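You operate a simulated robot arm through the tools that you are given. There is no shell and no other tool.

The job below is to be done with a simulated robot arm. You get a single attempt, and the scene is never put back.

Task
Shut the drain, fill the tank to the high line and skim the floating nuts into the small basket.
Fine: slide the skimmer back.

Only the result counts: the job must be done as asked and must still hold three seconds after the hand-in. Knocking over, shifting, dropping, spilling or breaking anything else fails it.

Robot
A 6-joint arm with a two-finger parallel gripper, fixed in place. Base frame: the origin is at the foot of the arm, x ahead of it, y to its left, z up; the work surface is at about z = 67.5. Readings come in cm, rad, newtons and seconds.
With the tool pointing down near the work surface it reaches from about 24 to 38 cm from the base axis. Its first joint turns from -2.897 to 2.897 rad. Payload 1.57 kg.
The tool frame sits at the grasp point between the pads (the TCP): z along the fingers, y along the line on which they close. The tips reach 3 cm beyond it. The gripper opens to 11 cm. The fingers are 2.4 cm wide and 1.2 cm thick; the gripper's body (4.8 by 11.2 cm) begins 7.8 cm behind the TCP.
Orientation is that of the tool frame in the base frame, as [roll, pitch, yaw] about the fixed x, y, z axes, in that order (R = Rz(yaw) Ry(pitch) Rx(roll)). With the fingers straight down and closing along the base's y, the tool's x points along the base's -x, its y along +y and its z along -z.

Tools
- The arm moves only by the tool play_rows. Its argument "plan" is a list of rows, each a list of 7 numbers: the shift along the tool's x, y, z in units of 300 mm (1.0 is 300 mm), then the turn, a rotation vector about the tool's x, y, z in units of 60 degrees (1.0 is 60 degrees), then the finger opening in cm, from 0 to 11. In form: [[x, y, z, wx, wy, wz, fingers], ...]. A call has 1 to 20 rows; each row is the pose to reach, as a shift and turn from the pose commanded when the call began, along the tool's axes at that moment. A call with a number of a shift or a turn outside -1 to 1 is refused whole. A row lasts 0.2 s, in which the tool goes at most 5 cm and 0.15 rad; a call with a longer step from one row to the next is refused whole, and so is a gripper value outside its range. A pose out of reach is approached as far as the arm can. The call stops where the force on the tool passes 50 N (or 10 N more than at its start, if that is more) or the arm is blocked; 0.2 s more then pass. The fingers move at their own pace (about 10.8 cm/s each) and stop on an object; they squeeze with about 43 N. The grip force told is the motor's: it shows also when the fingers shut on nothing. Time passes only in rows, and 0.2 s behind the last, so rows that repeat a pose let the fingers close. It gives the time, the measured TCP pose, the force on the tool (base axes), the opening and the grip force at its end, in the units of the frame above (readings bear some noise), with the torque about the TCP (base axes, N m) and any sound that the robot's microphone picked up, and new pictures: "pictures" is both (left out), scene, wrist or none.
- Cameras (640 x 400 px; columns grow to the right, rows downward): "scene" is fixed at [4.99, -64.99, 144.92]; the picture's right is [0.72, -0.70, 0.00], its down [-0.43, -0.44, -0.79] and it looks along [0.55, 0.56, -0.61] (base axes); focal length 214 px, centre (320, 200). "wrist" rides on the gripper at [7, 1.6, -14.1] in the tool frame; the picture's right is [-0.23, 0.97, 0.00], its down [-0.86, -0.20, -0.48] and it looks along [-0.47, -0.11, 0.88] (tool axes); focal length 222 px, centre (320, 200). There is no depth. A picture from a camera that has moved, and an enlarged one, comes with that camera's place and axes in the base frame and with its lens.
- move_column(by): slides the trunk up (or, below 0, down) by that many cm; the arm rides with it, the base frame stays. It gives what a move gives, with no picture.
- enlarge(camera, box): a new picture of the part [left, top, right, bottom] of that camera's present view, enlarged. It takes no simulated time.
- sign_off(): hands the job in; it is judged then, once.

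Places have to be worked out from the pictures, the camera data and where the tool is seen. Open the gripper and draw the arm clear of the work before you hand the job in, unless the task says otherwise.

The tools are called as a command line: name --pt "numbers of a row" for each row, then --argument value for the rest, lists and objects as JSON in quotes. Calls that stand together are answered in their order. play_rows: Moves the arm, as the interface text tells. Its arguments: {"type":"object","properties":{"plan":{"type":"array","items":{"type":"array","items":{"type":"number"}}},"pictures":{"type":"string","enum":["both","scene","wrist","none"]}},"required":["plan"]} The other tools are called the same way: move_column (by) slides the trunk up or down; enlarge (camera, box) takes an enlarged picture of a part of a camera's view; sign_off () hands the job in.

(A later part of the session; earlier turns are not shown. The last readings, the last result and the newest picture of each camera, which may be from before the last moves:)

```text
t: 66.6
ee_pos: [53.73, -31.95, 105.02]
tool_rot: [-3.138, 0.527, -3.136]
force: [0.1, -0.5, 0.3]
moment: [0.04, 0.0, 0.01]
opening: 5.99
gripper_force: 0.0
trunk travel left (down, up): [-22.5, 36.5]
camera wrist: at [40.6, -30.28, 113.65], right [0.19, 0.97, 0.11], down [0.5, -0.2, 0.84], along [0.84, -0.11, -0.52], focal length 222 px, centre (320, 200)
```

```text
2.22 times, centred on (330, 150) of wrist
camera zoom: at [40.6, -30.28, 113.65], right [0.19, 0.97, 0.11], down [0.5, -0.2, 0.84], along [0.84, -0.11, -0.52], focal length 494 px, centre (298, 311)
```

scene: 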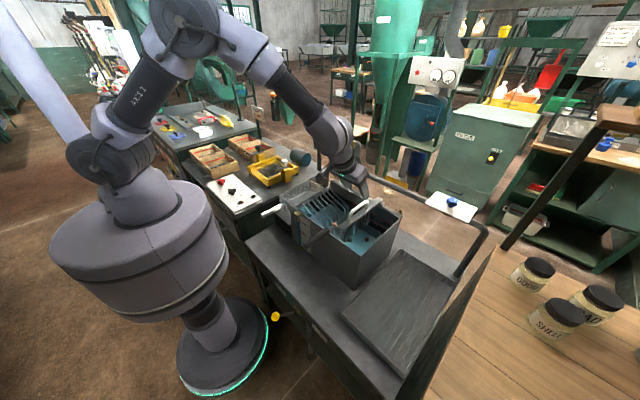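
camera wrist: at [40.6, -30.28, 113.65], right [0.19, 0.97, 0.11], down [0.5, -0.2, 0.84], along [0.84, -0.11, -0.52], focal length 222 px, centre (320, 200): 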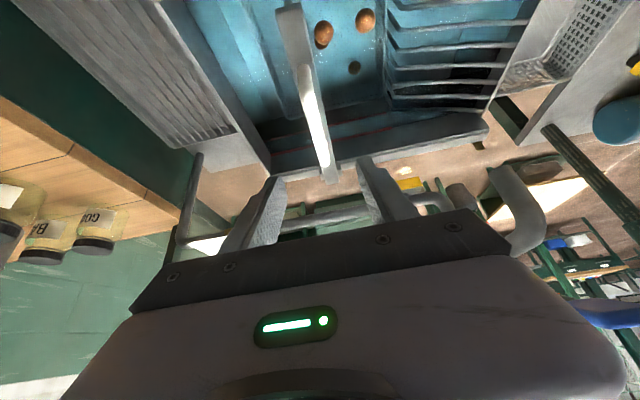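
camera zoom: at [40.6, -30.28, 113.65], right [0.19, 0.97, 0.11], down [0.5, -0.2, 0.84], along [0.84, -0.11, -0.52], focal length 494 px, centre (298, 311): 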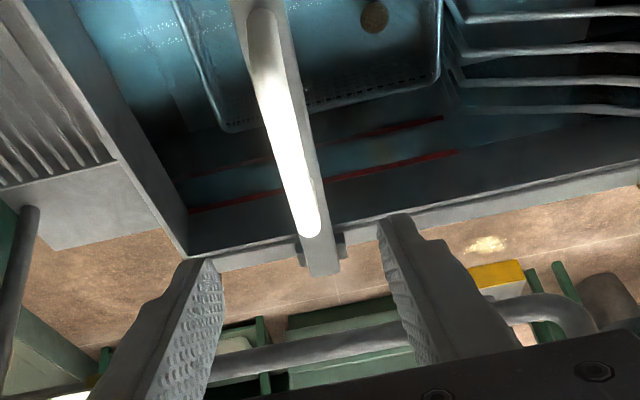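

Hook and skimmer end are now clearly separated, and both floaters sit ahead of the teeth. I'll descend onto the skimmer handle again and close.

play_rows --pt "0.031 0.002 0.0745 0 0 0 6" --pt "0.062 0.003 0.149 0 0 0 6" --pt "0.093 0.003 0.2235 0 0 0 6" --pt "0.124 0.003 0.298 0 0 0 6" --pt "0.124 0.003 0.298 0 0 0 3" --pt "0.124 0.003 0.298 0 0 0 0" --pt "0.124 0.003 0.298 0 0 0 0" --pt "0.124 0.003 0.298 0 0 0 0"

enlarge --camera "wrist" --box '[150, 0, 500, 10]'

```text
t: 68.4
ee_pos: [54.9, -31.8, 95.4]
tool_rot: [-3.134, 0.529, -3.138]
force: [-1.1, 0.5, -2.7]
moment: [0.01, -0.73, -0.53]
opening: 1.39
gripper_force: 30.4
trunk travel left (down, up): [-22.5, 36.5]
camera wrist: at [41.77, -30.09, 104.12], right [0.19, 0.97, 0.11], down [0.5, -0.19, 0.84], along [0.85, -0.11, -0.52], focal length 222 px, centre (320, 200)
```

scene: 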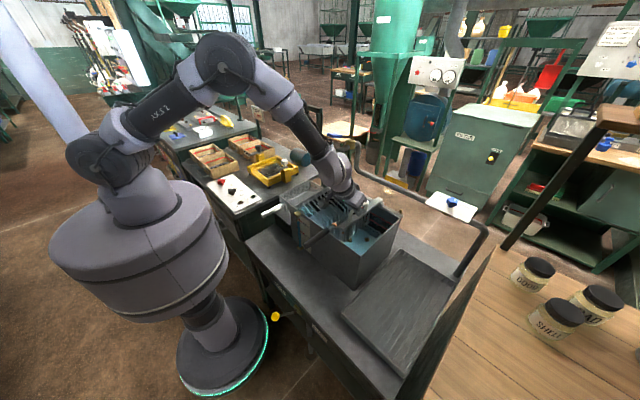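
wrist: 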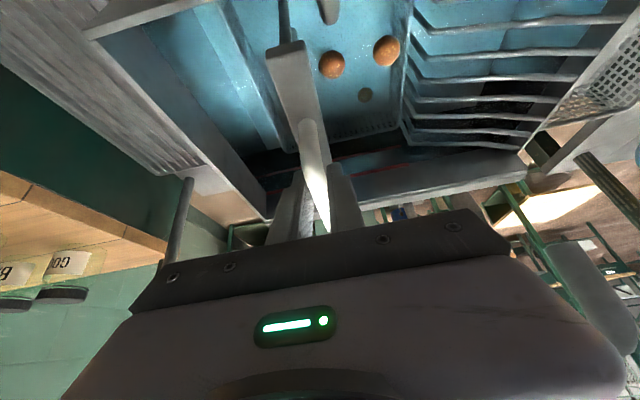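

```text
1.83 times, centred on (325, 5) of wrist
camera zoom: at [41.77, -30.09, 104.12], right [0.19, 0.97, 0.11], down [0.5, -0.19, 0.84], along [0.85, -0.11, -0.52], focal length 406 px, centre (311, 557)
```

zoom: 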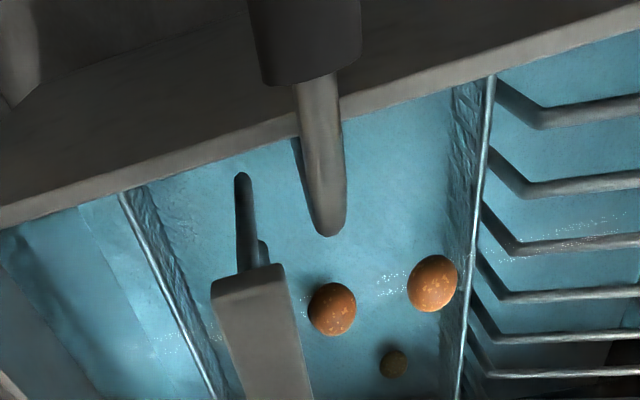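

Now the hook tip tracks about 0.3 cm clear of the bar's end. I'll slide forward 1.6 cm slowly and check the hook hasn't moved.

play_rows --pt "0 0.01 0 0 0 0 0" --pt "0 0.02 0 0 0 0 0" --pt "0 0.03 0 0 0 0 0" --pt "0 0.04 0 0 0 0 0" --pt "0 0.05 0 0 0 0 0" --pictures "none"

enlarge --camera "wrist" --box '[250, 0, 360, 70]'

enlarge --camera "scene" --box '[326, 215, 356, 235]'

```text
t: 69.6
ee_pos: [54.85, -30.12, 95.46]
tool_rot: [-3.137, 0.529, -3.136]
force: [17.8, -0.8, 7.5]
moment: [-0.06, -0.47, -0.47]
opening: 1.39
gripper_force: 30.0
trunk travel left (down, up): [-22.5, 36.5]
```

```text
5.71 times, centred on (305, 35) of wrist
camera zoom: at [41.76, -28.49, 104.1], right [0.19, 0.97, 0.11], down [0.5, -0.19, 0.85], along [0.85, -0.11, -0.52], focal length 1269 px, centre (406, 1143)
```

zoom: 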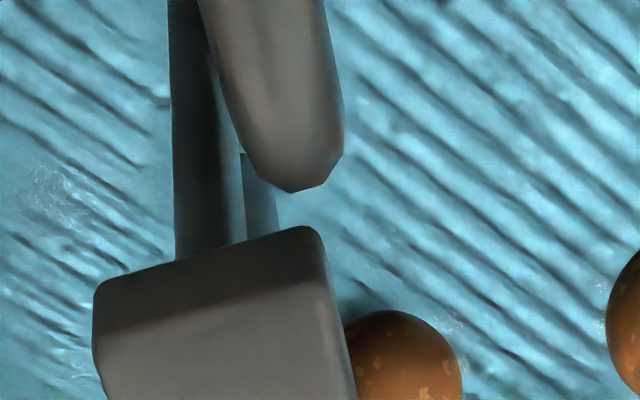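

```text
16.00 times, centred on (341, 225) of scene
camera zoom: at [4.99, -64.99, 144.92], right [0.72, -0.7, 0.0], down [-0.43, -0.44, -0.79], along [0.55, 0.56, -0.61], focal length 3432 px, centre (-16, -200)
```

zoom: 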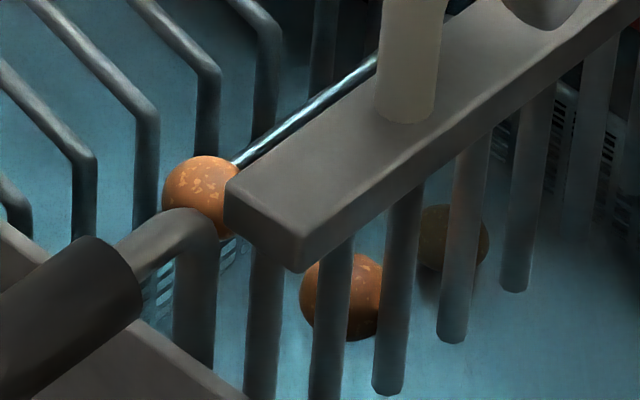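

The hook is unmoved and there is a visible gap to the bar, but I read 17.8 N along x. I'll pause one row to see if that force is transient.

play_rows --pt "0 0 0 0 0 0 0" --pt "0 0 0 0 0 0 0" --pictures "none"

enlarge --camera "wrist" --box '[200, 60, 460, 240]'

enlarge --camera "scene" --box '[340, 165, 410, 235]'

```text
t: 70.2
ee_pos: [54.82, -30.08, 95.38]
tool_rot: [-3.137, 0.529, -3.135]
force: [21.1, -0.1, 13.2]
moment: [0.0, -0.08, -0.64]
opening: 1.4
gripper_force: 30.2
trunk travel left (down, up): [-22.5, 36.5]
```

```text
2.22 times, centred on (330, 150) of wrist
camera zoom: at [41.73, -28.48, 104.09], right [0.19, 0.97, 0.11], down [0.5, -0.19, 0.85], along [0.85, -0.11, -0.52], focal length 494 px, centre (298, 311)
```

zoom: 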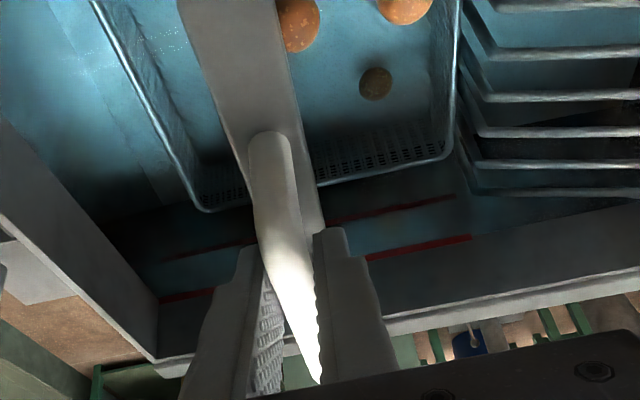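

```text
5.71 times, centred on (375, 200) of scene
camera zoom: at [4.99, -64.99, 144.92], right [0.72, -0.7, 0.0], down [-0.43, -0.44, -0.79], along [0.55, 0.56, -0.61], focal length 1226 px, centre (6, 200)
```

zoom: 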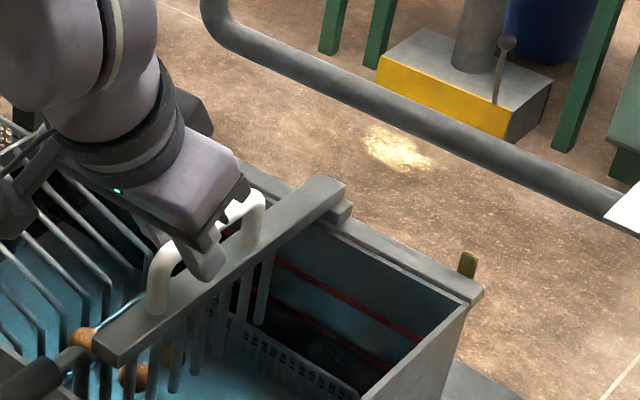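

The hook hasn't moved and the force lies purely along the tool's x, so it's just a small pose mismatch against the rail. I'll bias the command by 1 mm to relieve it and continue sliding 2.4 cm past the hook slowly.

play_rows --pt "-0.003 0.008 0 0 0 0 0" --pt "-0.004 0.016 0 0 0 0 0" --pt "-0.004 0.024 0 0 0 0 0" --pt "-0.004 0.032 0 0 0 0 0" --pt "-0.004 0.04 0 0 0 0 0" --pictures "none"

enlarge --camera "wrist" --box '[250, 0, 360, 70]'

enlarge --camera "scene" --box '[320, 215, 350, 235]'

```text
t: 71.4
ee_pos: [54.86, -29.14, 95.4]
tool_rot: [-3.138, 0.528, -3.134]
force: [16.5, -2.0, 6.9]
moment: [-0.05, 0.03, -0.52]
opening: 1.37
gripper_force: 30.1
trunk travel left (down, up): [-22.5, 36.5]
```

```text
5.71 times, centred on (305, 35) of wrist
camera zoom: at [41.73, -27.4, 104.1], right [0.19, 0.97, 0.11], down [0.5, -0.19, 0.84], along [0.84, -0.11, -0.52], focal length 1269 px, centre (406, 1143)
```

zoom: 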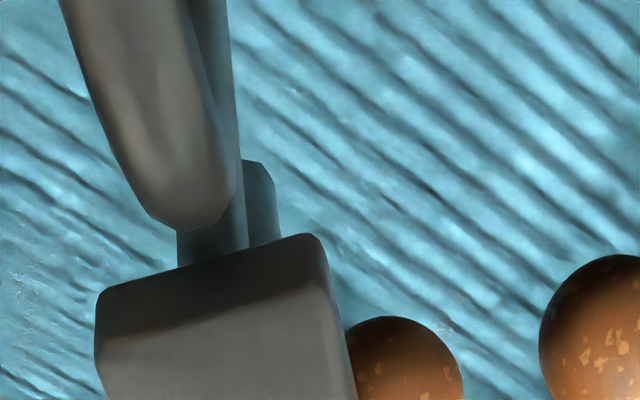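

```text
16.00 times, centred on (335, 225) of scene
camera zoom: at [4.99, -64.99, 144.92], right [0.72, -0.7, 0.0], down [-0.43, -0.44, -0.79], along [0.55, 0.56, -0.61], focal length 3432 px, centre (80, -200)
```

zoom: 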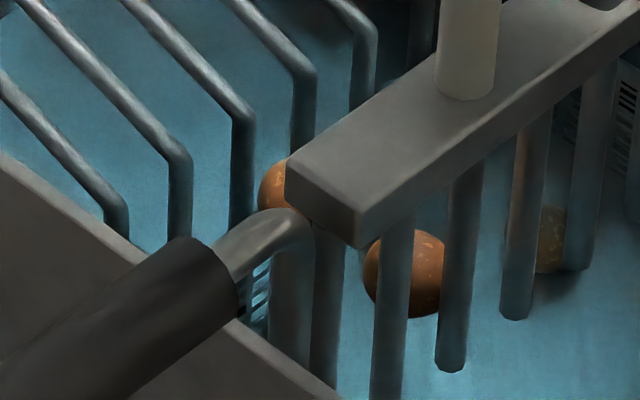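

The bar's end is passing the hook with a small visible gap and the hook hasn't moved. I'll continue sliding another ~5 cm, easing the x bias a little more.

play_rows --pt "-0.002 0.01 0 0 0 0 0" --pt "-0.004 0.02 0 0 0 0 0" --pt "-0.005 0.03 0 0 0 0 0" --pt "-0.005 0.042 0 0 0 0 0" --pt "-0.005 0.054 0 0 0 0 0" --pt "-0.005 0.066 0 0 0 0 0" --pt "-0.005 0.078 0 0 0 0 0" --pt "-0.005 0.09 0 0 0 0 0" --pt "-0.005 0.102 0 0 0 0 0" --pt "-0.005 0.114 0 0 0 0 0" --pt "-0.005 0.126 0 0 0 0 0" --pt "-0.005 0.138 0 0 0 0 0" --pt "-0.005 0.15 0 0 0 0 0"

enlarge --camera "wrist" --box '[150, 0, 500, 10]'

enlarge --camera "scene" --box '[270, 170, 390, 250]'

```text
t: 74.2
ee_pos: [54.96, -24.75, 95.41]
tool_rot: [-3.138, 0.527, -3.136]
force: [-11.3, -0.3, -20.6]
moment: [0.03, 0.22, -0.46]
opening: 1.39
gripper_force: 30.2
trunk travel left (down, up): [-22.5, 36.5]
camera wrist: at [41.75, -23.0, 104.16], right [0.19, 0.97, 0.11], down [0.5, -0.19, 0.84], along [0.84, -0.11, -0.52], focal length 222 px, centre (320, 200)
```

scene: 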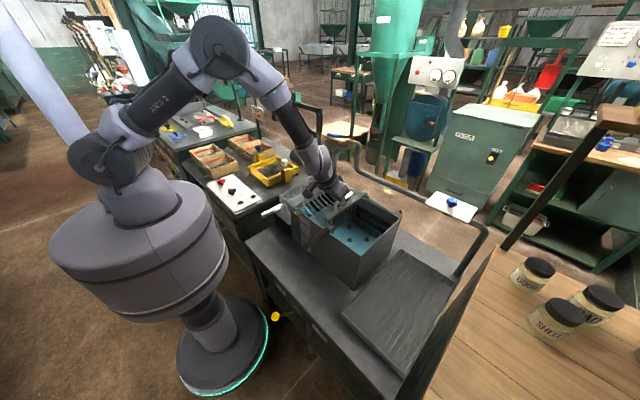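
wrist: 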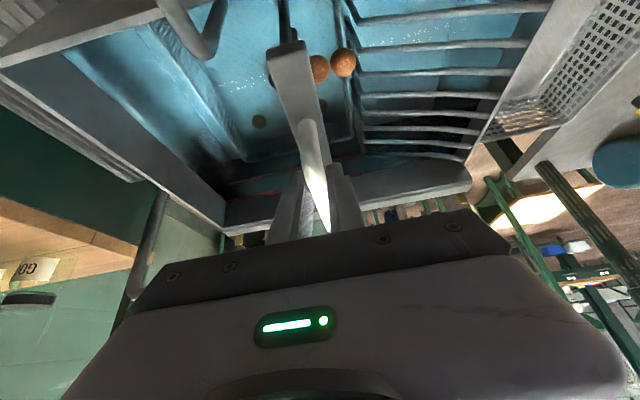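

```text
1.83 times, centred on (325, 5) of wrist
camera zoom: at [41.75, -23.0, 104.16], right [0.19, 0.97, 0.11], down [0.5, -0.19, 0.84], along [0.84, -0.11, -0.52], focal length 406 px, centre (311, 557)
```

zoom: 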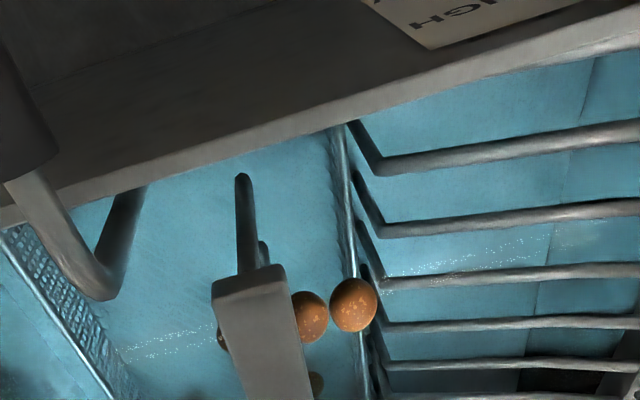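

```text
5.00 times, centred on (330, 210) of scene
camera zoom: at [4.99, -64.99, 144.92], right [0.72, -0.7, 0.0], down [-0.43, -0.44, -0.79], along [0.55, 0.56, -0.61], focal length 1072 px, centre (270, 150)
```

zoom: 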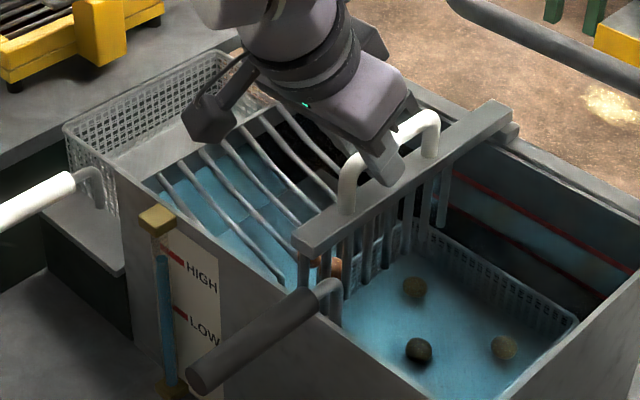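

Skimmer is past the hook with the hook intact; both floaters are now between the teeth and the ramp bars. I'll relax the bias and continue 5.4 cm toward the ramp at 1.5 cm/s.

play_rows --pt "0.001 0.01 0 0 0 0 0" --pt "0.003 0.02 0 0 0 0 0" --pt "0.003 0.03 0 0 0 0 0" --pt "0.003 0.04 0 0 0 0 0" --pt "0.003 0.05 0 0 0 0 0" --pt "0.003 0.06 0 0 0 0 0" --pt "0.003 0.07 0 0 0 0 0" --pt "0.003 0.08 0 0 0 0 0" --pt "0.003 0.09 0 0 0 0 0" --pt "0.003 0.1 0 0 0 0 0" --pt "0.003 0.11 0 0 0 0 0" --pt "0.003 0.12 0 0 0 0 0" --pt "0.003 0.13 0 0 0 0 0" --pt "0.003 0.14 0 0 0 0 0" --pt "0.003 0.15 0 0 0 0 0" --pt "0.003 0.16 0 0 0 0 0" --pt "0.003 0.17 0 0 0 0 0" --pt "0.003 0.18 0 0 0 0 0"

enlarge --camera "wrist" --box '[240, 0, 500, 130]'

enlarge --camera "scene" --box '[270, 170, 390, 250]'

```text
t: 78.0
ee_pos: [54.87, -19.09, 95.47]
tool_rot: [-3.137, 0.529, -3.137]
force: [12.3, 0.3, 14.3]
moment: [-0.03, -0.61, -0.45]
opening: 1.39
gripper_force: 30.1
trunk travel left (down, up): [-22.5, 36.5]
camera wrist: at [41.73, -17.44, 104.15], right [0.19, 0.97, 0.11], down [0.5, -0.19, 0.85], along [0.85, -0.11, -0.52], focal length 222 px, centre (320, 200)
```

scene: 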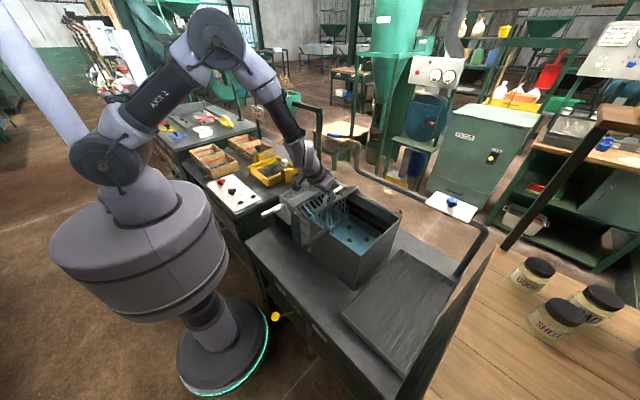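
wrist: 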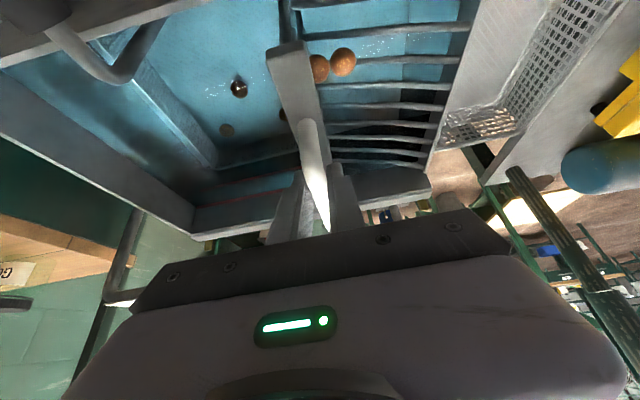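

```text
2.46 times, centred on (370, 65) of wrist
camera zoom: at [41.73, -17.44, 104.15], right [0.19, 0.97, 0.11], down [0.5, -0.19, 0.85], along [0.85, -0.11, -0.52], focal length 547 px, centre (197, 532)
```

zoom: 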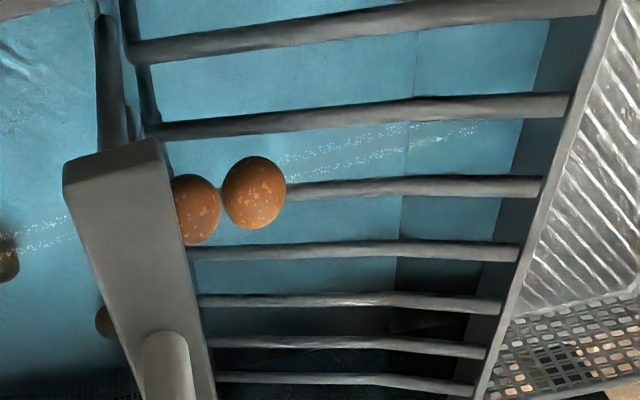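

```text
5.00 times, centred on (330, 210) of scene
camera zoom: at [4.99, -64.99, 144.92], right [0.72, -0.7, 0.0], down [-0.43, -0.44, -0.79], along [0.55, 0.56, -0.61], focal length 1072 px, centre (270, 150)
```

zoom: 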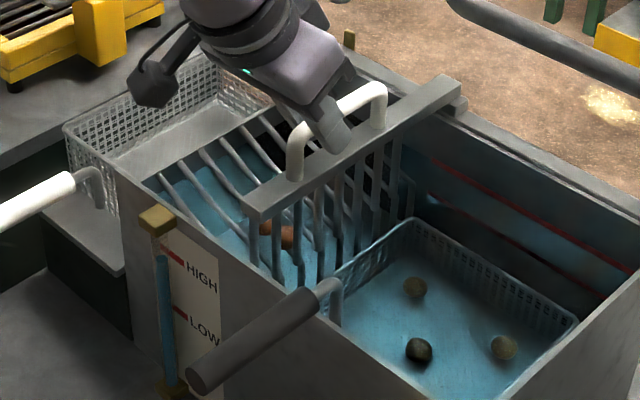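

The comb is passing between the ramp bars and both nuts are being carried up ahead of it. Continuing slowly another 6 cm.

play_rows --pt "-0.002 0.01 0 0 0 0 0" --pt "-0.002 0.02 0 0 0 0 0" --pt "-0.002 0.03 0 0 0 0 0" --pt "-0.002 0.04 0 0 0 0 0" --pt "-0.002 0.05 0 0 0 0 0" --pt "-0.002 0.06 0 0 0 0 0" --pt "-0.002 0.07 0 0 0 0 0" --pt "-0.002 0.08 0 0 0 0 0" --pt "-0.002 0.09 0 0 0 0 0" --pt "-0.002 0.1 0 0 0 0 0" --pt "-0.002 0.11 0 0 0 0 0" --pt "-0.002 0.12 0 0 0 0 0" --pt "-0.002 0.13 0 0 0 0 0" --pt "-0.002 0.14 0 0 0 0 0" --pt "-0.002 0.15 0 0 0 0 0" --pt "-0.002 0.16 0 0 0 0 0" --pt "-0.002 0.17 0 0 0 0 0" --pt "-0.002 0.18 0 0 0 0 0" --pt "-0.002 0.19 0 0 0 0 0" --pt "-0.002 0.2 0 0 0 0 0"

enlarge --camera "wrist" --box '[240, 0, 500, 130]'

enlarge --camera "scene" --box '[270, 160, 390, 250]'

```text
t: 82.2
ee_pos: [54.79, -13.11, 95.46]
tool_rot: [-3.136, 0.528, -3.138]
force: [11.3, -1.5, 10.9]
moment: [-0.02, 0.4, -0.43]
opening: 1.39
gripper_force: 30.0
trunk travel left (down, up): [-22.5, 36.5]
camera wrist: at [41.71, -11.52, 104.12], right [0.19, 0.97, 0.11], down [0.5, -0.19, 0.85], along [0.85, -0.11, -0.52], focal length 222 px, centre (320, 200)
```

scene: 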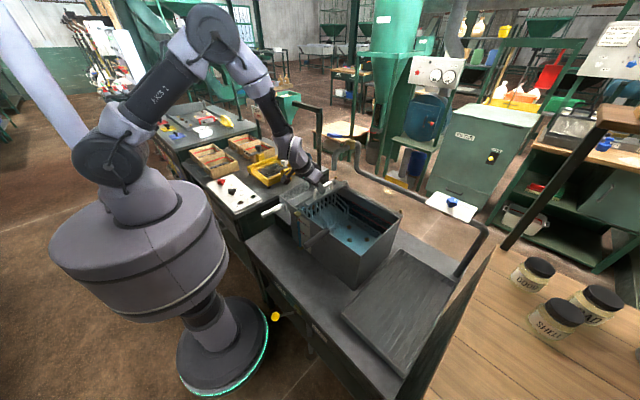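
wrist: 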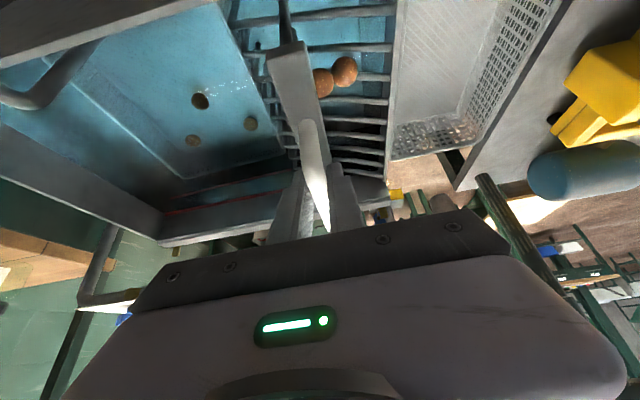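

```text
2.46 times, centred on (370, 65) of wrist
camera zoom: at [41.71, -11.52, 104.12], right [0.19, 0.97, 0.11], down [0.5, -0.19, 0.85], along [0.85, -0.11, -0.52], focal length 547 px, centre (197, 532)
```

zoom: 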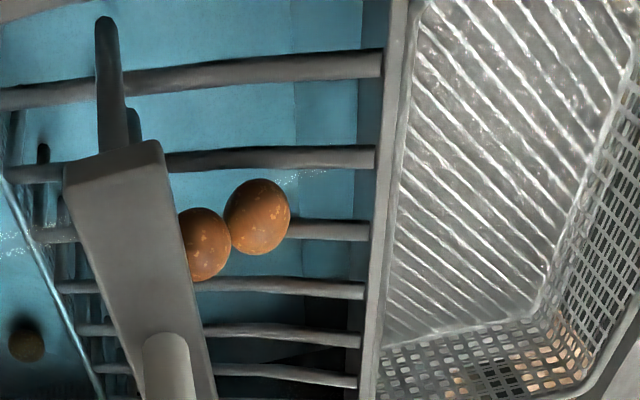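

```text
4.44 times, centred on (330, 205) of scene
camera zoom: at [4.99, -64.99, 144.92], right [0.72, -0.7, 0.0], down [-0.43, -0.44, -0.79], along [0.55, 0.56, -0.61], focal length 953 px, centre (276, 178)
```

zoom: 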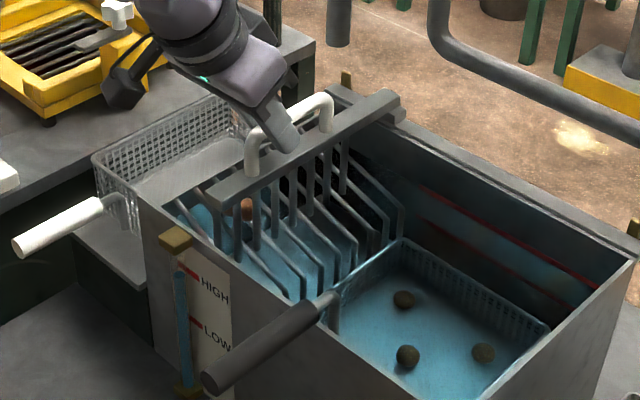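

Both nuts are near the top of the ramp, with three sunk ones left in the inner basket. I'll continue slowly toward the ramp's end, expecting a stop near y ≈ -7.

play_rows --pt "-0.002 0.009 0 0 0 0 0" --pt "-0.002 0.018 0 0 0 0 0" --pt "-0.002 0.027 0 0 0 0 0" --pt "-0.002 0.036 0 0 0 0 0" --pt "-0.002 0.045 0 0 0 0 0" --pt "-0.002 0.054 0 0 0 0 0" --pt "-0.002 0.063 0 0 0 0 0" --pt "-0.002 0.072 0 0 0 0 0" --pt "-0.002 0.081 0 0 0 0 0" --pt "-0.002 0.09 0 0 0 0 0" --pt "-0.002 0.099 0 0 0 0 0" --pt "-0.002 0.108 0 0 0 0 0" --pt "-0.002 0.117 0 0 0 0 0" --pt "-0.002 0.126 0 0 0 0 0"

enlarge --camera "wrist" --box '[240, 0, 500, 130]'

enlarge --camera "scene" --box '[250, 150, 370, 240]'

```text
t: 85.2
ee_pos: [54.88, -9.35, 95.43]
tool_rot: [-3.136, 0.528, -3.136]
force: [-2.2, -1.3, 1.5]
moment: [-0.09, -0.39, -0.47]
opening: 1.41
gripper_force: 30.2
trunk travel left (down, up): [-22.5, 36.5]
camera wrist: at [41.72, -7.69, 104.13], right [0.19, 0.97, 0.11], down [0.5, -0.19, 0.84], along [0.85, -0.11, -0.52], focal length 222 px, centre (320, 200)
```

scene: 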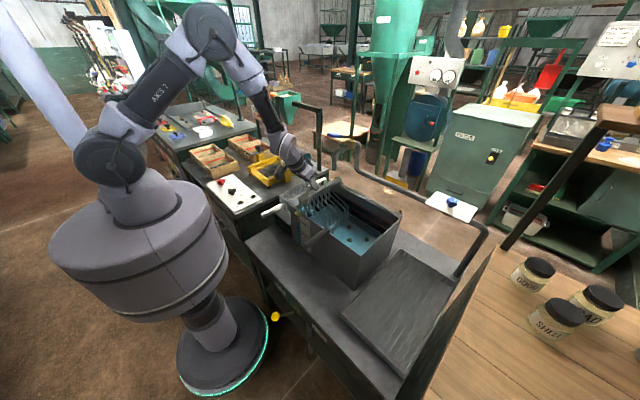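
wrist: 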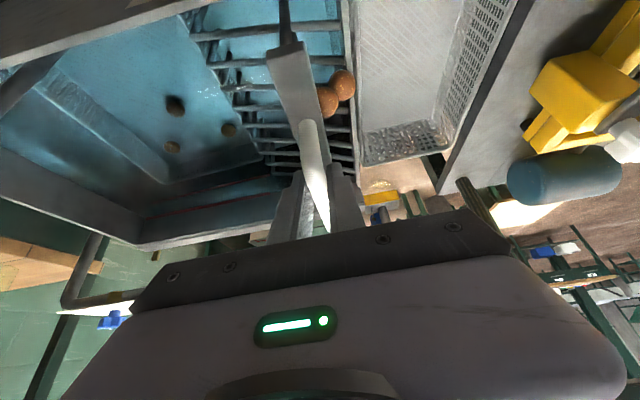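

```text
2.46 times, centred on (370, 65) of wrist
camera zoom: at [41.72, -7.69, 104.13], right [0.19, 0.97, 0.11], down [0.5, -0.19, 0.84], along [0.85, -0.11, -0.52], focal length 547 px, centre (197, 532)
```

zoom: 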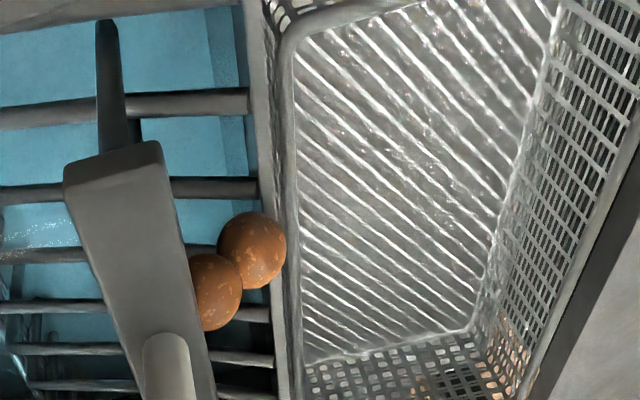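

```text
4.44 times, centred on (310, 195) of scene
camera zoom: at [4.99, -64.99, 144.92], right [0.72, -0.7, 0.0], down [-0.43, -0.44, -0.79], along [0.55, 0.56, -0.61], focal length 953 px, centre (364, 222)
```

zoom: 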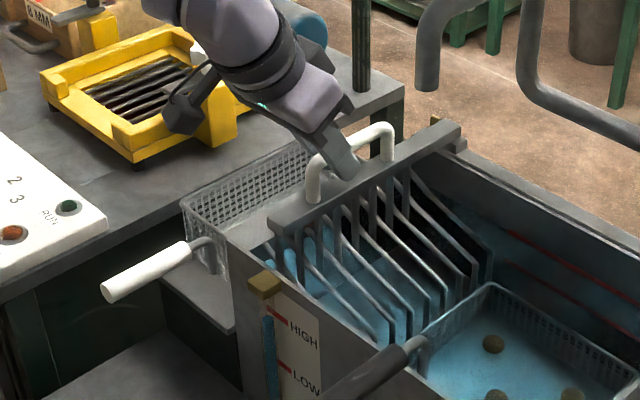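

The leading nut is right at the lip of the ramp. I'll push on in small steps until both tip over or the stop is reached.

play_rows --pt "0 0.008 0 0 0 0 0" --pt "0 0.016 0 0 0 0 0" --pt "0 0.024 0 0 0 0 0" --pt "0 0.032 0 0 0 0 0" --pt "0 0.04 0 0 0 0 0" --pt "0 0.048 0 0 0 0 0" --pt "0 0.056 0 0 0 0 0" --pt "0 0.064 0 0 0 0 0"

enlarge --camera "wrist" --box '[240, 0, 500, 130]'

enlarge --camera "scene" --box '[250, 150, 370, 240]'

```text
t: 87.0
ee_pos: [54.79, -7.5, 95.44]
tool_rot: [-3.135, 0.529, -3.135]
force: [-2.5, 0.5, 0.2]
moment: [-0.03, -0.87, -0.56]
opening: 1.4
gripper_force: 29.9
trunk travel left (down, up): [-22.5, 36.5]
camera wrist: at [41.71, -5.83, 104.12], right [0.19, 0.97, 0.11], down [0.5, -0.19, 0.85], along [0.85, -0.11, -0.52], focal length 222 px, centre (320, 200)
```

scene: 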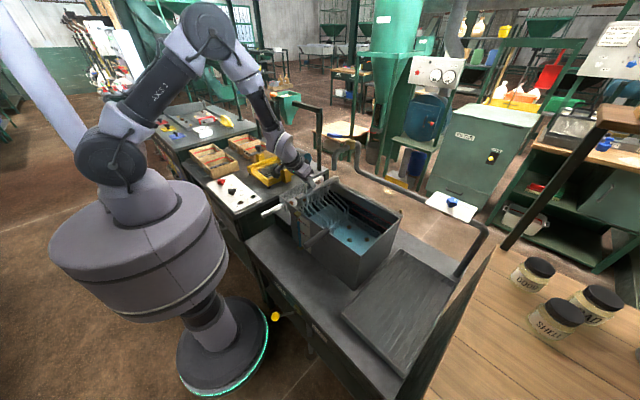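
wrist: 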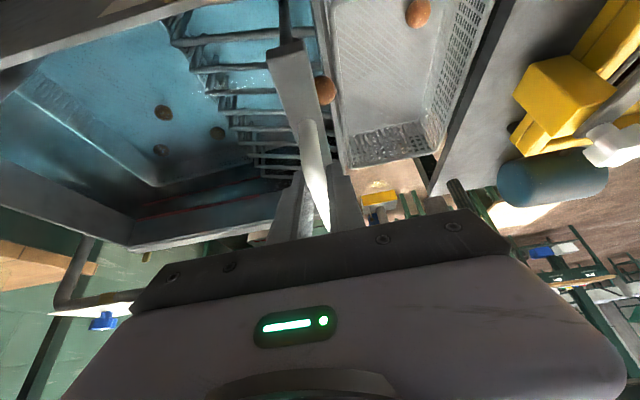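

```text
2.46 times, centred on (370, 65) of wrist
camera zoom: at [41.71, -5.83, 104.12], right [0.19, 0.97, 0.11], down [0.5, -0.19, 0.85], along [0.85, -0.11, -0.52], focal length 547 px, centre (197, 532)
```

zoom: 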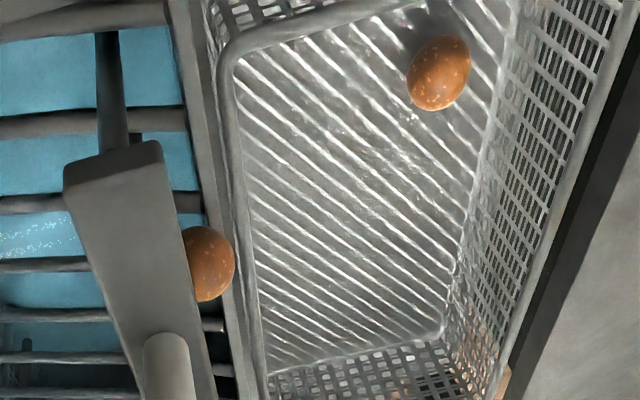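

```text
4.44 times, centred on (310, 195) of scene
camera zoom: at [4.99, -64.99, 144.92], right [0.72, -0.7, 0.0], down [-0.43, -0.44, -0.79], along [0.55, 0.56, -0.61], focal length 953 px, centre (364, 222)
```

zoom: 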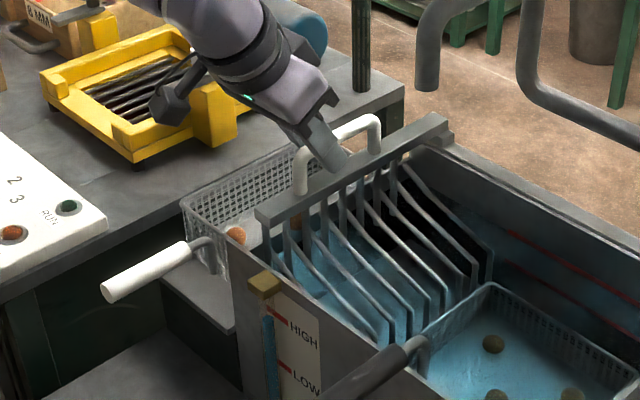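

One nut has dropped into the small basket and the second is at the lip. I'll keep pushing gently for the second one.

play_rows --pt "0 0.008 0 0 0 0 0" --pt "0 0.016 0 0 0 0 0" --pt "0 0.024 0 0 0 0 0" --pt "0 0.032 0 0 0 0 0" --pt "0 0.04 0 0 0 0 0" --pt "0 0.048 0 0 0 0 0"

enlarge --camera "wrist" --box '[240, 0, 500, 130]'

enlarge --camera "scene" --box '[250, 150, 370, 240]'

```text
t: 88.4
ee_pos: [54.79, -6.18, 95.47]
tool_rot: [-3.138, 0.53, -3.138]
force: [-6.0, -14.8, -0.5]
moment: [-0.02, 0.98, -0.24]
opening: 1.39
gripper_force: 30.2
trunk travel left (down, up): [-22.5, 36.5]
camera wrist: at [41.72, -4.5, 104.13], right [0.19, 0.97, 0.11], down [0.5, -0.2, 0.84], along [0.85, -0.11, -0.52], focal length 222 px, centre (320, 200)
```

scene: 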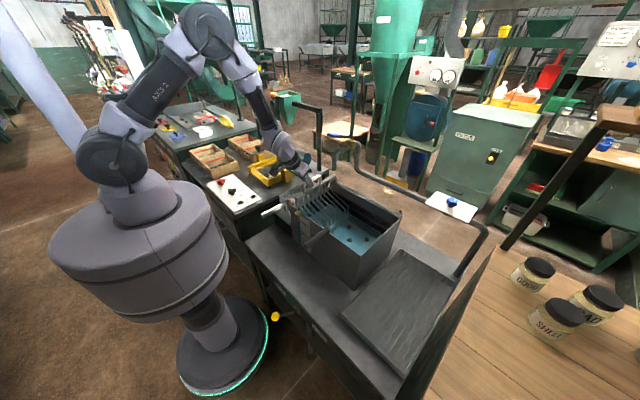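
wrist: 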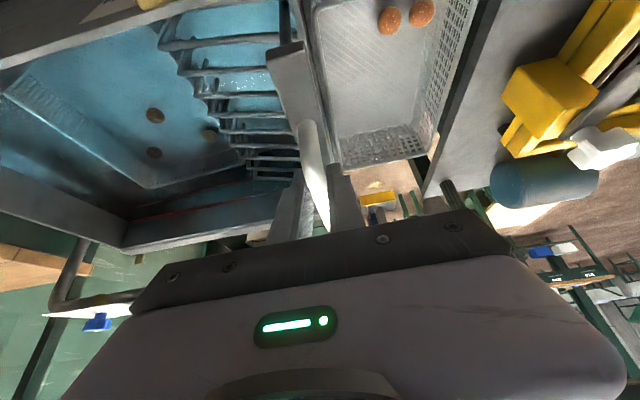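

```text
2.46 times, centred on (370, 65) of wrist
camera zoom: at [41.72, -4.5, 104.13], right [0.19, 0.97, 0.11], down [0.5, -0.2, 0.84], along [0.85, -0.11, -0.52], focal length 547 px, centre (197, 532)
```

zoom: 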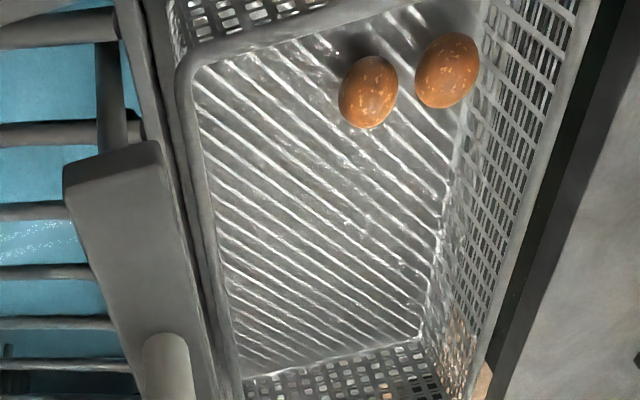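

```text
4.44 times, centred on (310, 195) of scene
camera zoom: at [4.99, -64.99, 144.92], right [0.72, -0.7, 0.0], down [-0.43, -0.44, -0.79], along [0.55, 0.56, -0.61], focal length 953 px, centre (364, 222)
```

zoom: 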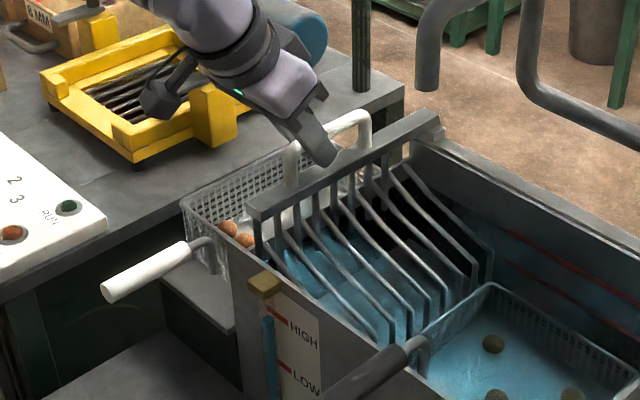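

Both floating nuts are now in the small basket and the skimmer is at its far stop; three sunk nuts remain below. I'll slide the skimmer back in -y, first 16 cm at moderate speed.

play_rows --pt "0 -0.02 0 0 0 0 0" --pt "0 -0.045 0 0 0 0 0" --pt "0 -0.07 0 0 0 0 0" --pt "0 -0.097 0 0 0 0 0" --pt "0 -0.124 0 0 0 0 0" --pt "0 -0.151 0 0 0 0 0" --pt "0 -0.178 0 0 0 0 0" --pt "0 -0.205 0 0 0 0 0" --pt "0 -0.232 0 0 0 0 0" --pt "0 -0.259 0 0 0 0 0" --pt "0 -0.286 0 0 0 0 0" --pt "0 -0.313 0 0 0 0 0" --pt "0 -0.34 0 0 0 0 0" --pt "0 -0.367 0 0 0 0 0" --pt "0 -0.394 0 0 0 0 0" --pt "0 -0.421 0 0 0 0 0" --pt "0 -0.448 0 0 0 0 0" --pt "0 -0.475 0 0 0 0 0" --pt "0 -0.502 0 0 0 0 0" --pt "0 -0.53 0 0 0 0 0"

enlarge --camera "wrist" --box '[150, 0, 500, 10]'

enlarge --camera "scene" --box '[270, 170, 390, 250]'

```text
t: 92.6
ee_pos: [54.89, -22.07, 95.56]
tool_rot: [-3.137, 0.53, -3.137]
force: [-8.2, -1.1, -7.7]
moment: [0.13, 0.27, -0.25]
opening: 1.39
gripper_force: 30.3
trunk travel left (down, up): [-22.5, 36.5]
camera wrist: at [41.73, -20.33, 104.15], right [0.19, 0.97, 0.11], down [0.5, -0.19, 0.85], along [0.85, -0.11, -0.52], focal length 222 px, centre (320, 200)
```

scene: 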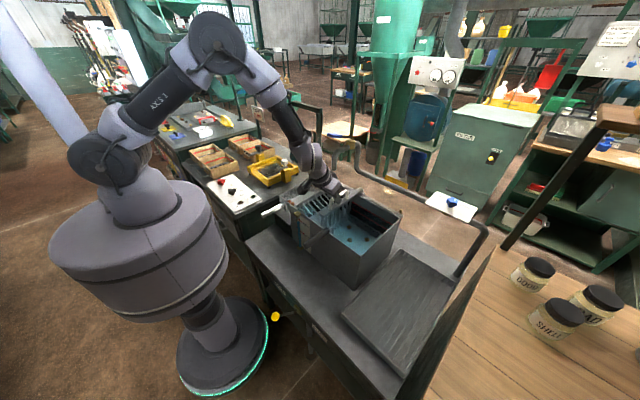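
wrist: 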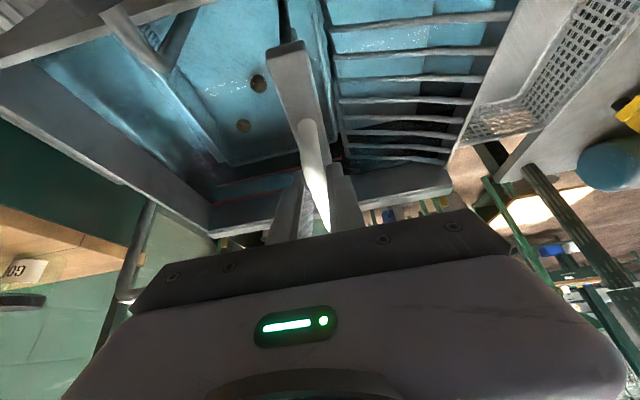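

```text
1.83 times, centred on (325, 5) of wrist
camera zoom: at [41.73, -20.33, 104.15], right [0.19, 0.97, 0.11], down [0.5, -0.19, 0.85], along [0.85, -0.11, -0.52], focal length 406 px, centre (311, 557)
```

zoom: 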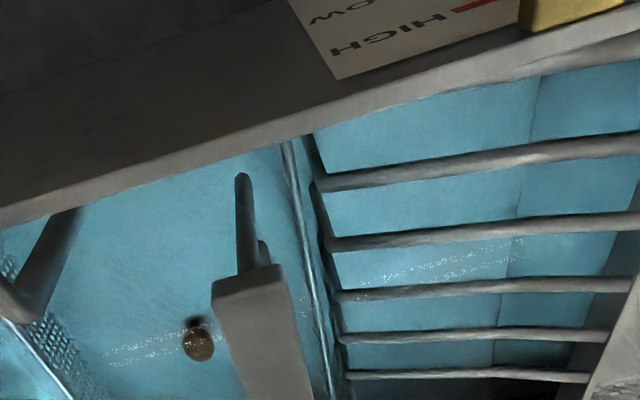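

```text
5.00 times, centred on (330, 210) of scene
camera zoom: at [4.99, -64.99, 144.92], right [0.72, -0.7, 0.0], down [-0.43, -0.44, -0.79], along [0.55, 0.56, -0.61], focal length 1072 px, centre (270, 150)
```

zoom: 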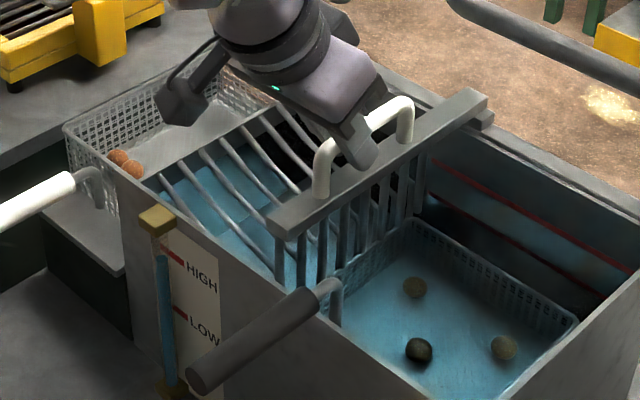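

Clean so far, with both nuts resting in the small basket. I'll continue back, slowing as the bar passes the basket's hook.

play_rows --pt "0 -0.017 0 0 0 0 0" --pt "0 -0.034 0 0 0 0 0" --pt "0 -0.051 0 0 0 0 0" --pt "0 -0.068 0 0 0 0 0" --pt "0 -0.085 0 0 0 0 0" --pt "0 -0.1 0 0 0 0 0" --pt "0 -0.11 0 0 0 0 0" --pt "0 -0.12 0 0 0 0 0" --pt "0 -0.13 0 0 0 0 0" --pt "0 -0.14 0 0 0 0 0" --pt "0 -0.15 0 0 0 0 0" --pt "0 -0.16 0 0 0 0 0" --pt "0 -0.17 0 0 0 0 0" --pictures "none"

enlarge --camera "wrist" --box '[150, 0, 500, 10]'

enlarge --camera "scene" --box '[320, 215, 350, 235]'

```text
t: 95.4
ee_pos: [54.96, -27.21, 95.51]
tool_rot: [-3.136, 0.528, -3.136]
force: [-5.7, 0.5, -11.2]
moment: [-0.01, -0.43, -0.43]
opening: 1.37
gripper_force: 30.3
trunk travel left (down, up): [-22.5, 36.5]
```

```text
1.83 times, centred on (325, 5) of wrist
camera zoom: at [41.83, -25.41, 104.25], right [0.19, 0.97, 0.11], down [0.5, -0.19, 0.84], along [0.85, -0.11, -0.52], focal length 406 px, centre (311, 557)
```

zoom: 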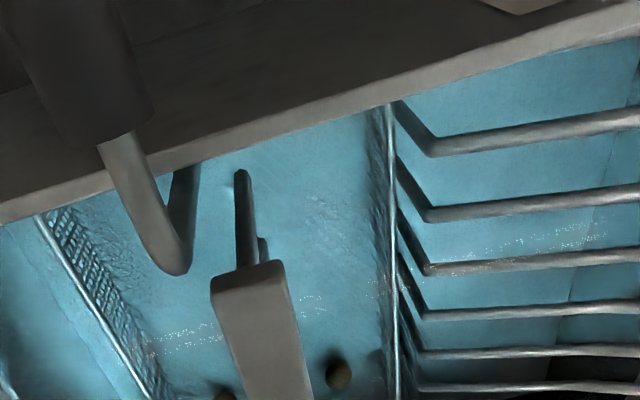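

```text
16.00 times, centred on (335, 225) of scene
camera zoom: at [4.99, -64.99, 144.92], right [0.72, -0.7, 0.0], down [-0.43, -0.44, -0.79], along [0.55, 0.56, -0.61], focal length 3432 px, centre (80, -200)
```

zoom: 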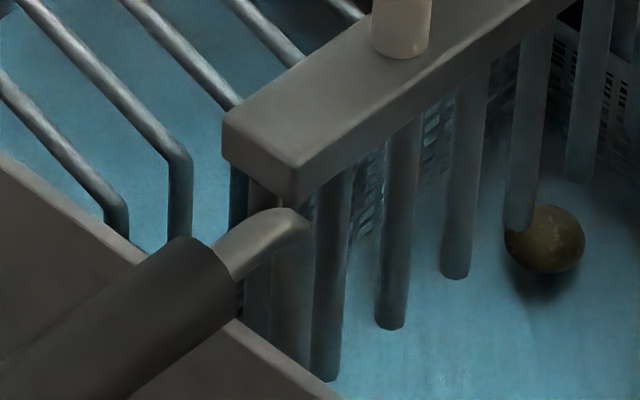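

The hook still has clearance from the bar's corner. Continuing past it at 1.5 cm/s.

play_rows --pt "0 -0.01 0 0 0 0 0" --pt "0 -0.02 0 0 0 0 0" --pt "0 -0.03 0 0 0 0 0" --pt "0 -0.04 0 0 0 0 0" --pt "0 -0.05 0 0 0 0 0" --pt "0 -0.06 0 0 0 0 0" --pt "0 -0.07 0 0 0 0 0" --pt "0 -0.08 0 0 0 0 0" --pt "0 -0.09 0 0 0 0 0" --pt "0 -0.1 0 0 0 0 0" --pt "0 -0.11 0 0 0 0 0" --pt "0 -0.12 0 0 0 0 0" --pt "0 -0.13 0 0 0 0 0" --pt "0 -0.14 0 0 0 0 0" --pictures "none"

enlarge --camera "wrist" --box '[150, 0, 500, 10]'

enlarge --camera "scene" --box '[320, 215, 350, 235]'

```text
t: 98.4
ee_pos: [55.03, -31.25, 95.45]
tool_rot: [-3.136, 0.527, -3.136]
force: [3.6, 0.5, 2.2]
moment: [0.04, 0.21, -0.4]
opening: 1.35
gripper_force: 30.3
trunk travel left (down, up): [-22.5, 36.5]
```

```text
1.83 times, centred on (325, 5) of wrist
camera zoom: at [41.83, -29.56, 104.25], right [0.19, 0.97, 0.11], down [0.5, -0.19, 0.85], along [0.85, -0.11, -0.52], focal length 406 px, centre (311, 557)
```

zoom: 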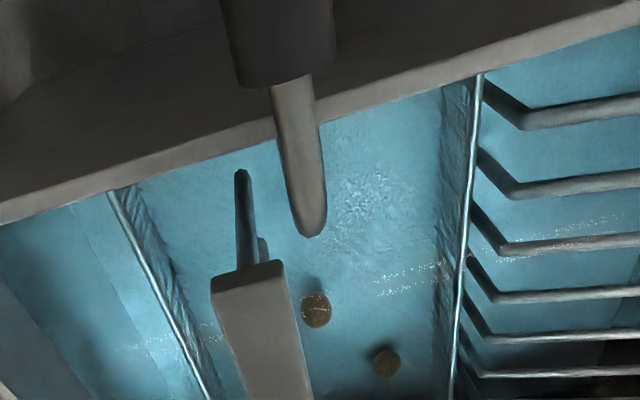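

```text
16.00 times, centred on (335, 225) of scene
camera zoom: at [4.99, -64.99, 144.92], right [0.72, -0.7, 0.0], down [-0.43, -0.44, -0.79], along [0.55, 0.56, -0.61], focal length 3432 px, centre (80, -200)
```

zoom: 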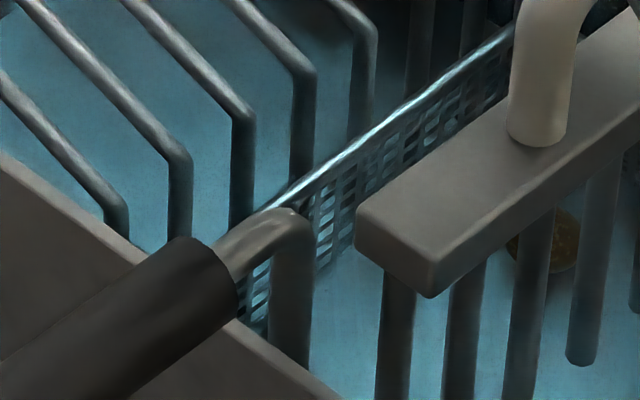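

Past the hook on the way back with no contact. Now the last ~10 cm to the skimmer's starting stop at y ≈ -41.2.

play_rows --pt "0 -0.02 0 0 0 0 0" --pt "0 -0.04 0 0 0 0 0" --pt "0 -0.06 0 0 0 0 0" --pt "0 -0.08 0 0 0 0 0" --pt "0 -0.1 0 0 0 0 0" --pt "0 -0.12 0 0 0 0 0" --pt "0 -0.14 0 0 0 0 0" --pt "0 -0.16 0 0 0 0 0" --pt "0 -0.18 0 0 0 0 0" --pt "0 -0.2 0 0 0 0 0" --pt "0 -0.22 0 0 0 0 0" --pt "0 -0.24 0 0 0 0 0" --pt "0 -0.26 0 0 0 0 0" --pt "0 -0.28 0 0 0 0 0" --pt "0 -0.3 0 0 0 0 0" --pt "0 -0.315 0 0 0 0 0" --pt "0 -0.327 0 0 0 0 0" --pt "0 -0.333 0 0 0 0 0"

enlarge --camera "scene" --box '[345, 180, 415, 230]'

```text
t: 102.2
ee_pos: [54.99, -41.1, 95.59]
tool_rot: [-3.139, 0.53, -3.136]
force: [-1.7, 0.3, -2.8]
moment: [0.07, 0.67, -0.4]
opening: 1.38
gripper_force: 30.4
trunk travel left (down, up): [-22.5, 36.5]
camera wrist: at [41.82, -39.48, 104.26], right [0.19, 0.97, 0.11], down [0.5, -0.19, 0.84], along [0.85, -0.11, -0.52], focal length 222 px, centre (320, 200)
```

scene: 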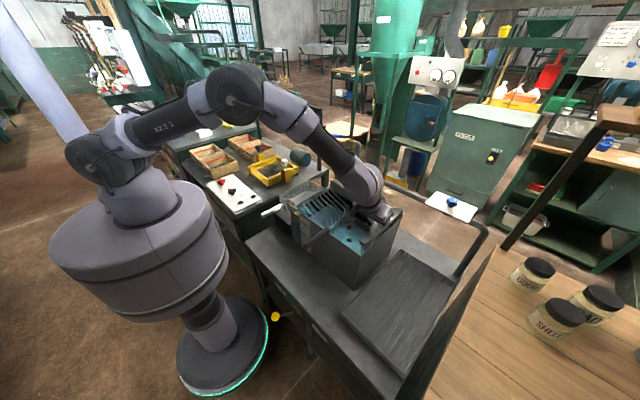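
wrist: 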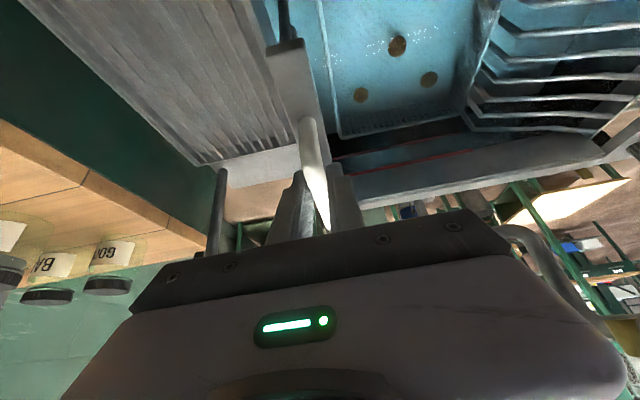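

```text
8.00 times, centred on (380, 205) of scene
camera zoom: at [4.99, -64.99, 144.92], right [0.72, -0.7, 0.0], down [-0.43, -0.44, -0.79], along [0.55, 0.56, -0.61], focal length 1716 px, centre (-160, 160)
```

zoom: 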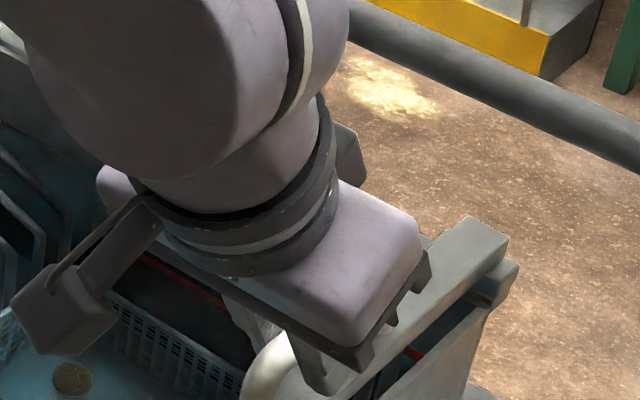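

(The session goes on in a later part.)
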